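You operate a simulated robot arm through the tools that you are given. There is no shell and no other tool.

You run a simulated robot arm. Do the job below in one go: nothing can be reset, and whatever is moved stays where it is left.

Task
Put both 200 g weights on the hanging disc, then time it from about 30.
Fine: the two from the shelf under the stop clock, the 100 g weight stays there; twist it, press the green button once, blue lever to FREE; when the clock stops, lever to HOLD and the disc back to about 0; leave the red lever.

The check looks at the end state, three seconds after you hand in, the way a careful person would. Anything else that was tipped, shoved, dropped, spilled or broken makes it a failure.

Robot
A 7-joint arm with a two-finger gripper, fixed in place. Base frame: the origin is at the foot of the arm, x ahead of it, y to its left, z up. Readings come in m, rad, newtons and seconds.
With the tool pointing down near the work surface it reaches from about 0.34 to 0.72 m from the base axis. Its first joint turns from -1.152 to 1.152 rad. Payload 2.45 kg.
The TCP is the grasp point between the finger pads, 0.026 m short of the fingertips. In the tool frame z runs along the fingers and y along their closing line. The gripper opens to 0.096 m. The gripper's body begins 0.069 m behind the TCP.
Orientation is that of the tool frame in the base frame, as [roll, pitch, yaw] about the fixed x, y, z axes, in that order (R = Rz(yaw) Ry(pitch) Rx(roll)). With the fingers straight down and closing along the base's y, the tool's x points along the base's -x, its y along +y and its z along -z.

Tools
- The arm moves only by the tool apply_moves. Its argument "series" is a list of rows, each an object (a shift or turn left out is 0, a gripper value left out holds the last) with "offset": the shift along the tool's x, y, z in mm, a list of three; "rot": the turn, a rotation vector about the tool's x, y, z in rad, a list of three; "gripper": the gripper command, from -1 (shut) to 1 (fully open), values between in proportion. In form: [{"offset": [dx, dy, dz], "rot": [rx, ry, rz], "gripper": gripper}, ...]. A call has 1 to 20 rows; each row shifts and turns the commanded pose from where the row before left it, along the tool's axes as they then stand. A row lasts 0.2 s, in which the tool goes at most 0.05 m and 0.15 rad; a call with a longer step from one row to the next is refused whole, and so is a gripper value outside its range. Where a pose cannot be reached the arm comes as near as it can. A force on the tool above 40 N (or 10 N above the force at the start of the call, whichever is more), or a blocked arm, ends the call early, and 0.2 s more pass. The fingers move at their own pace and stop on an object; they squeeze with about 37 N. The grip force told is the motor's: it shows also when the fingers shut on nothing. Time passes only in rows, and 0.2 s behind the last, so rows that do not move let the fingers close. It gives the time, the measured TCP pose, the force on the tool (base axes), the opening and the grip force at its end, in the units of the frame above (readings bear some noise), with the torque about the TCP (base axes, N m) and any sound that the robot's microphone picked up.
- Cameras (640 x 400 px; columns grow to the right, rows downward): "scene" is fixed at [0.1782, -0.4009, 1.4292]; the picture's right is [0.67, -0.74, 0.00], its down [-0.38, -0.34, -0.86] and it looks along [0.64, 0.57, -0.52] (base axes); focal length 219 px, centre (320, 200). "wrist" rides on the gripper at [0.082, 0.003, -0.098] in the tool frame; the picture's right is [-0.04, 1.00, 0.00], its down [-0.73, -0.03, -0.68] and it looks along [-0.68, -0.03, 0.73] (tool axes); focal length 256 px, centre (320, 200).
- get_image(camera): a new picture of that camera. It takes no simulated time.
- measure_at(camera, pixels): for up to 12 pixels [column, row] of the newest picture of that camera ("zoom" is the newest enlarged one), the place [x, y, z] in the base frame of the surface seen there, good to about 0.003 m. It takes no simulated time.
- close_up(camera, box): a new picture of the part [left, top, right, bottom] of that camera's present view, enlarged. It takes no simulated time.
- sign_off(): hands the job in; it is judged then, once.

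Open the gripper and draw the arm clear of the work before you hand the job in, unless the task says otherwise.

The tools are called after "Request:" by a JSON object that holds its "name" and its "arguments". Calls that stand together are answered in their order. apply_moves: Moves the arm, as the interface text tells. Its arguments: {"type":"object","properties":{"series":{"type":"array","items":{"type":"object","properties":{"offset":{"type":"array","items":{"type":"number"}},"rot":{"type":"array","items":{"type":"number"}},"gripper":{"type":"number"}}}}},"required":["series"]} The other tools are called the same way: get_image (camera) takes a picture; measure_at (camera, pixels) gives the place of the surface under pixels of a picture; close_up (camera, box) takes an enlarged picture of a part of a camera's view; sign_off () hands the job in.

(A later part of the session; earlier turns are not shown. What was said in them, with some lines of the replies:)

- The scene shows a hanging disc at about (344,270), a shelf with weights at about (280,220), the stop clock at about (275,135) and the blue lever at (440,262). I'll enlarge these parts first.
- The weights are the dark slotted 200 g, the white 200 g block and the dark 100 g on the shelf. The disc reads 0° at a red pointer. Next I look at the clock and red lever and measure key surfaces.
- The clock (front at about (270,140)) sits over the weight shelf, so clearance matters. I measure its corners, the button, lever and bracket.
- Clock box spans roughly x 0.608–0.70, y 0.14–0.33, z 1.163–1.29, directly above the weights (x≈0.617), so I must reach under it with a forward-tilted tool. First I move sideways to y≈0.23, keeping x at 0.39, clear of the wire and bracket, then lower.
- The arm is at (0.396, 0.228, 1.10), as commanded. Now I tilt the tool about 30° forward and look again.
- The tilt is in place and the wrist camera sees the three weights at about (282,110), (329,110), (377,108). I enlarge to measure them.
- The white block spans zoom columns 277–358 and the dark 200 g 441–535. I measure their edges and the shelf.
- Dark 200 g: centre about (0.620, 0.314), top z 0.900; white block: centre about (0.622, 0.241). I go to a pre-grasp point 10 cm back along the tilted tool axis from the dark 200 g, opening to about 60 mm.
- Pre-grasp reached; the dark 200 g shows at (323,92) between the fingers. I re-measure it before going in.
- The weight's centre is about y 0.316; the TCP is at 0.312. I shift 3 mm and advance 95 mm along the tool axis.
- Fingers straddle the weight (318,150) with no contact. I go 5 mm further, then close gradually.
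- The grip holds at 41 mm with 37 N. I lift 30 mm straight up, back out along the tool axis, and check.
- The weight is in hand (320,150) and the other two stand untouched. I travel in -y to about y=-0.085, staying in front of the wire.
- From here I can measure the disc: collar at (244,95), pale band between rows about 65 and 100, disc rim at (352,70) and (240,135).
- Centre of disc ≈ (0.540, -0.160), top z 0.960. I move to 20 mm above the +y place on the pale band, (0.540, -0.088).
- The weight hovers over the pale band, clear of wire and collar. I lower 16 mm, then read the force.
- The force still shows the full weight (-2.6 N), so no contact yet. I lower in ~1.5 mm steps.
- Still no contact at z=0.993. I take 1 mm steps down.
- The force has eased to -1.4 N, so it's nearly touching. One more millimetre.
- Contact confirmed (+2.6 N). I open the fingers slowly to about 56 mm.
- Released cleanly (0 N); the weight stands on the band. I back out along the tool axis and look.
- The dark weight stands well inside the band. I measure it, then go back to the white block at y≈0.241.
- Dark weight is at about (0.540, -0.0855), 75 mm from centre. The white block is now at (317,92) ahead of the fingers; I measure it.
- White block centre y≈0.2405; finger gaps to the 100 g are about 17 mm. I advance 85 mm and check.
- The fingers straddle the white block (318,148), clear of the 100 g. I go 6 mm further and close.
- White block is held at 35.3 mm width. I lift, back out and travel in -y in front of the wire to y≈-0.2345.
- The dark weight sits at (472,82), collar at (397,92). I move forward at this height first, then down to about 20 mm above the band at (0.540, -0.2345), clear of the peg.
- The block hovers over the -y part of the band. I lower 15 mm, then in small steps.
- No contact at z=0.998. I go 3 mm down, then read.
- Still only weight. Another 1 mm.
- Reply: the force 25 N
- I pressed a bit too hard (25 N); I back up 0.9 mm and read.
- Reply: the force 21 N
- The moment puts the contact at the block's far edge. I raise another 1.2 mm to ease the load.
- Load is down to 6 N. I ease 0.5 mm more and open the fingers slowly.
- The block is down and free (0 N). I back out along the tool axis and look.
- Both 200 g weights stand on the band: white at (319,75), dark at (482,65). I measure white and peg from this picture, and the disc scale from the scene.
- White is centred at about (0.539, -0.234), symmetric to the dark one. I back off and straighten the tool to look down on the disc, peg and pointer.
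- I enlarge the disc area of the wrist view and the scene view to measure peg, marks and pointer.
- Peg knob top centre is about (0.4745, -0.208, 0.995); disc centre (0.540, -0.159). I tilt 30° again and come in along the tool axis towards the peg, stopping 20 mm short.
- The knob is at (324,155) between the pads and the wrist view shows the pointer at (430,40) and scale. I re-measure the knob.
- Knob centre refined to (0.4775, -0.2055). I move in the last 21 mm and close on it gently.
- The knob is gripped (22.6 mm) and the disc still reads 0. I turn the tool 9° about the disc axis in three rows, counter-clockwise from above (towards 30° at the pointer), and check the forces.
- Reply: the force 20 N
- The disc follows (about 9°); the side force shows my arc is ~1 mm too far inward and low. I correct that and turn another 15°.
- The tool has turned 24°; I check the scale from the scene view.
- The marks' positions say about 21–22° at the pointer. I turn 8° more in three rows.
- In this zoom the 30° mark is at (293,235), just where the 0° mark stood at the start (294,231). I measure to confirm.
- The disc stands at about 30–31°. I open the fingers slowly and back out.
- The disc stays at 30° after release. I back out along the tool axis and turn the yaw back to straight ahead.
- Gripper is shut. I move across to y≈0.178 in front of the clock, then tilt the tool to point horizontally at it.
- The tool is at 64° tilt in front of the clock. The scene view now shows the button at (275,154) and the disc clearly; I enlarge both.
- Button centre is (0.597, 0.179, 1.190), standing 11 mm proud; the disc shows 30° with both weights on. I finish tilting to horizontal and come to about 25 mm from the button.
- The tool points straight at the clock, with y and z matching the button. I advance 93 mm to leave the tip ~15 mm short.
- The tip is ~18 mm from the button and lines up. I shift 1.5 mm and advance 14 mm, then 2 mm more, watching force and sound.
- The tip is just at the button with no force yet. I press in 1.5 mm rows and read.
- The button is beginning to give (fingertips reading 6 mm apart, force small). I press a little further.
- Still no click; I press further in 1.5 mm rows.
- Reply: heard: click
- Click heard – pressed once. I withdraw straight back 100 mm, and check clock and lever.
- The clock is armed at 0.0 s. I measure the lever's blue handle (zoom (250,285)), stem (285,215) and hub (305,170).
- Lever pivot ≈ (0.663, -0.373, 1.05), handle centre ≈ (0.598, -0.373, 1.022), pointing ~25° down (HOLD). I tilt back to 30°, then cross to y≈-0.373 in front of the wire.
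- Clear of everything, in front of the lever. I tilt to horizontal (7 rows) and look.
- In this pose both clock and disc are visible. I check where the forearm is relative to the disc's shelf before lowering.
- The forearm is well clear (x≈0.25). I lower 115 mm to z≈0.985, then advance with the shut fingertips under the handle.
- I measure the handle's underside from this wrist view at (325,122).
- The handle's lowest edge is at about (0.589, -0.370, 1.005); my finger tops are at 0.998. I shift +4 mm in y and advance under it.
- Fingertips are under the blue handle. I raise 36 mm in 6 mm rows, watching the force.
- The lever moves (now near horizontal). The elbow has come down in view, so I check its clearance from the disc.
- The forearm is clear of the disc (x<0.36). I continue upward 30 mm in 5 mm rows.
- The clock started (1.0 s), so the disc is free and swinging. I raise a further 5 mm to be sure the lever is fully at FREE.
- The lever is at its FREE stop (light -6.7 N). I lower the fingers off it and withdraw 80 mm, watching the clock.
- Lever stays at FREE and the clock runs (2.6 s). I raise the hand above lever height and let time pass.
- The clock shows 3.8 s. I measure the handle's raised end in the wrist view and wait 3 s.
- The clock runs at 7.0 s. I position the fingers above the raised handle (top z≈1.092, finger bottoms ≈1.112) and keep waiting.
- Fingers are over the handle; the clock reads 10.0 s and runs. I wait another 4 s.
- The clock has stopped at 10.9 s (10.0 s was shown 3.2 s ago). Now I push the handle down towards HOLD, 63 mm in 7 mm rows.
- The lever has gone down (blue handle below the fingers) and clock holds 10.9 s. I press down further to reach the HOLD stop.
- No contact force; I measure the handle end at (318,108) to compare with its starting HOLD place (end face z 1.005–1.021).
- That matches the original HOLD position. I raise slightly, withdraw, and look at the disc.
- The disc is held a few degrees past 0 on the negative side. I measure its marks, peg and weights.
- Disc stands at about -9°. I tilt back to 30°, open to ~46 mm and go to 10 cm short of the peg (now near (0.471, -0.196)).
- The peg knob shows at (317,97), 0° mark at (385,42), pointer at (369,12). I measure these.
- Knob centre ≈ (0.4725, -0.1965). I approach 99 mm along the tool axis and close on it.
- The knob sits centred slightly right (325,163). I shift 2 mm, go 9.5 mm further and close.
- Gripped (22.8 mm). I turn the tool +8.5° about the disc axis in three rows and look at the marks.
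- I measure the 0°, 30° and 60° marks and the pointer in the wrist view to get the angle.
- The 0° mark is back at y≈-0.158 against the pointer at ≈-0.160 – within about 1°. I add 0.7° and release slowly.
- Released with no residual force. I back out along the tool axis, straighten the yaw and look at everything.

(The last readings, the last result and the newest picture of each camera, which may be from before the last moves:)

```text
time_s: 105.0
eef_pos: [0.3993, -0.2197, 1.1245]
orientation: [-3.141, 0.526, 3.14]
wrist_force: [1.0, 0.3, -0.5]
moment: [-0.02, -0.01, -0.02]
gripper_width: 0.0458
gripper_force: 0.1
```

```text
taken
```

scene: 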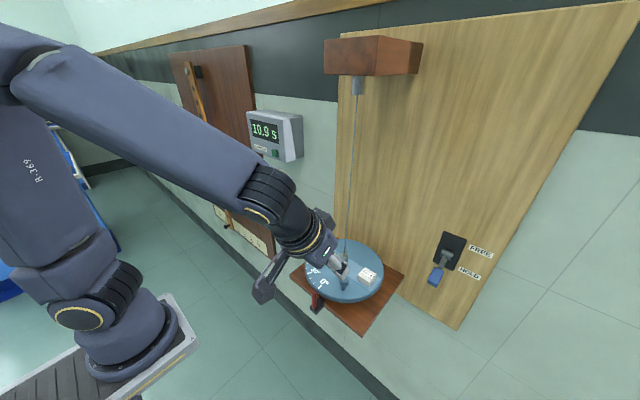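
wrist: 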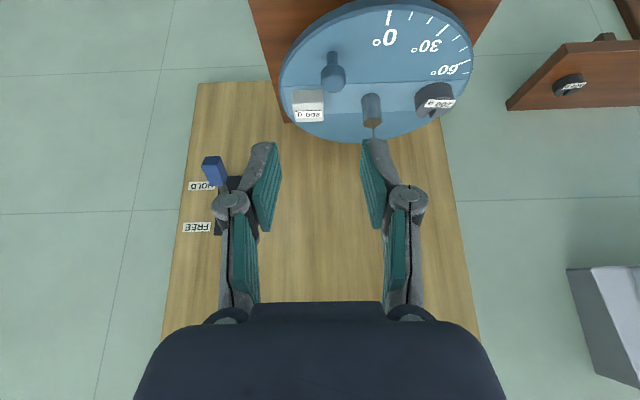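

Clock holds 10.9 s, lever at HOLD, disc near 0. I straighten the tool, open the gripper and rise clear to the starting region.

Request:
{"name": "apply_moves", "arguments": {"series": [{"rot": [0, 0.131, 0], "gripper": 1}, {"rot": [0, 0.131, 0]}, {"rot": [0, 0.131, 0]}, {"rot": [0, 0.131, 0]}, {"offset": [0, 5, -41]}, {"offset": [0, 5, -41]}, {"offset": [0, 5, -41]}, {"offset": [0, 5, -41]}, {"offset": [0, 5, -41]}, {"offset": [0, 0, 0]}]}}

Request:
{"name": "get_image", "arguments": {"camera": "wrist"}}

Request:
{"name": "get_image", "arguments": {"camera": "scene"}}

Request:
{"name": "close_up", "arguments": {"camera": "scene", "box": [280, 225, 420, 340]}}

Request:
{"name": "close_up", "arguments": {"camera": "wrist", "box": [260, 30, 420, 180]}}

```text
time_s: 107.2
eef_pos: [0.4024, -0.1963, 1.3291]
orientation: [3.141, 0.0, 3.141]
wrist_force: [0.4, 0.2, -0.4]
moment: [0.02, 0.0, 0.01]
gripper_width: 0.0961
gripper_force: 0.1
```

```text
taken
```

wrist: 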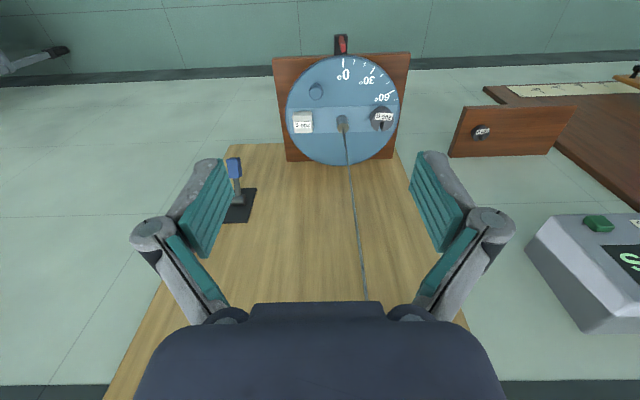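

```text
taken
```

scene: 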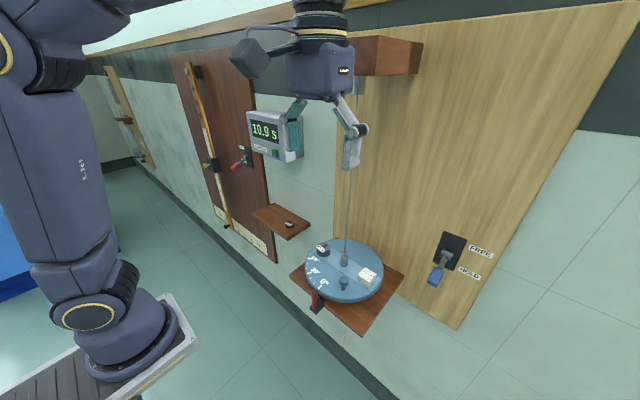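

```text
3.48 times, centred on (350, 282) of scene
```

zoom: 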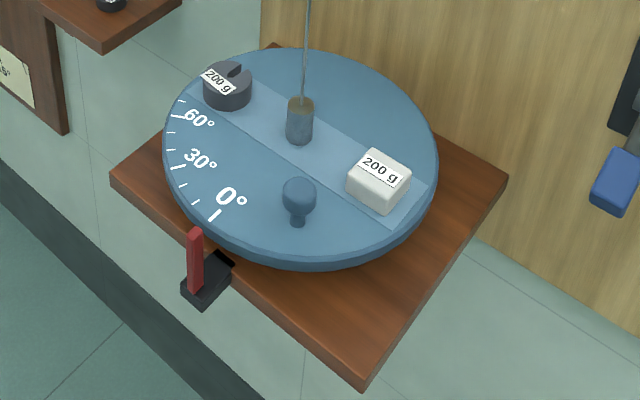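

```text
2.67 times, centred on (340, 105) of wrist
```

zoom: 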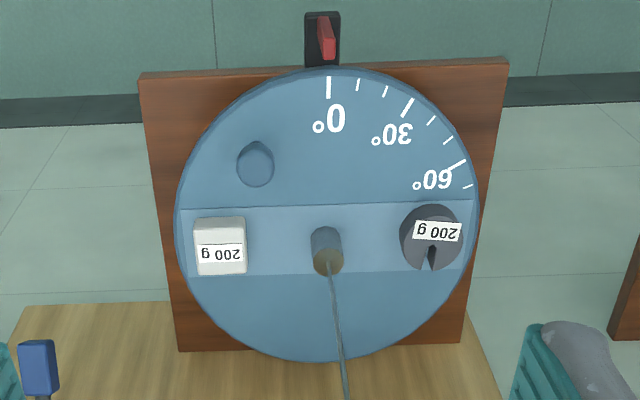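

The 0° mark is at (215,216) in this zoom, just as at the start, with both weights on the band. I check the lever, clock, red lever and 100 g weight one last time.

Request:
{"name": "close_up", "arguments": {"camera": "scene", "box": [410, 220, 510, 300]}}

Request:
{"name": "close_up", "arguments": {"camera": "scene", "box": [180, 90, 330, 250]}}

```text
5.00 times, centred on (460, 260) of scene
```

zoom: 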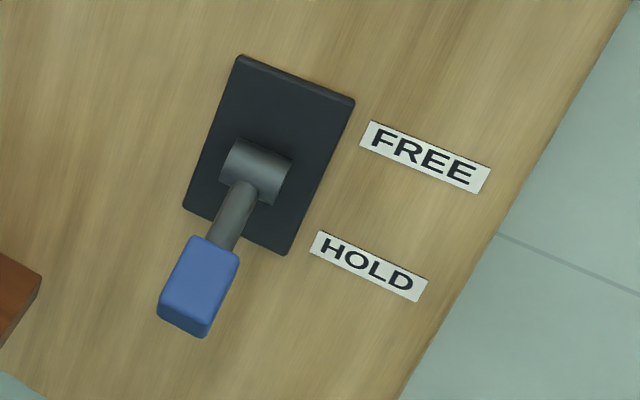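

```text
2.50 times, centred on (255, 170) of scene
```

zoom: 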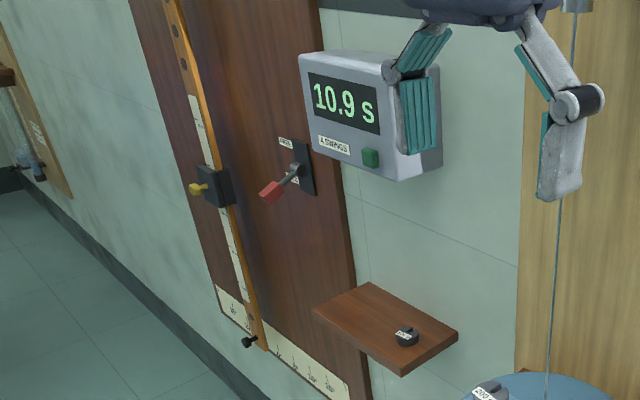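

Everything matches the request: blue lever at HOLD, clock stopped at 10.9 s, red lever untouched, 100 g weight still on the shelf, both 200 g weights on the disc at 0, and the arm clear with the gripper open. I hand in.

Request:
{"name": "sign_off", "arguments": {}}

```text
The job is handed in.
```

The timing run is done: the clock stopped by itself at 10.9 s for its 4 swings, started from about 30–31°.

- **Weights:** both 200 g weights sit on the disc's pale band, about 74 mm either side of the wire. The 100 g weight was not touched and is still on its shelf.
- **Timing:** I pressed the green button once (one click heard). The clock started when I moved the blue lever to FREE.
- **End state:** the blue lever is back at HOLD. The disc had been held at about -9°, so I turned it back; its 0° mark is now where it was at the start, to within about 1°.
- **Red lever:** not touched.

While setting the white block down I pressed it onto the disc at up to 25 N before easing off. I saw no tilt or shift of the disc or block afterwards.

The arm is clear of the work with the gripper open, and the job is handed in.
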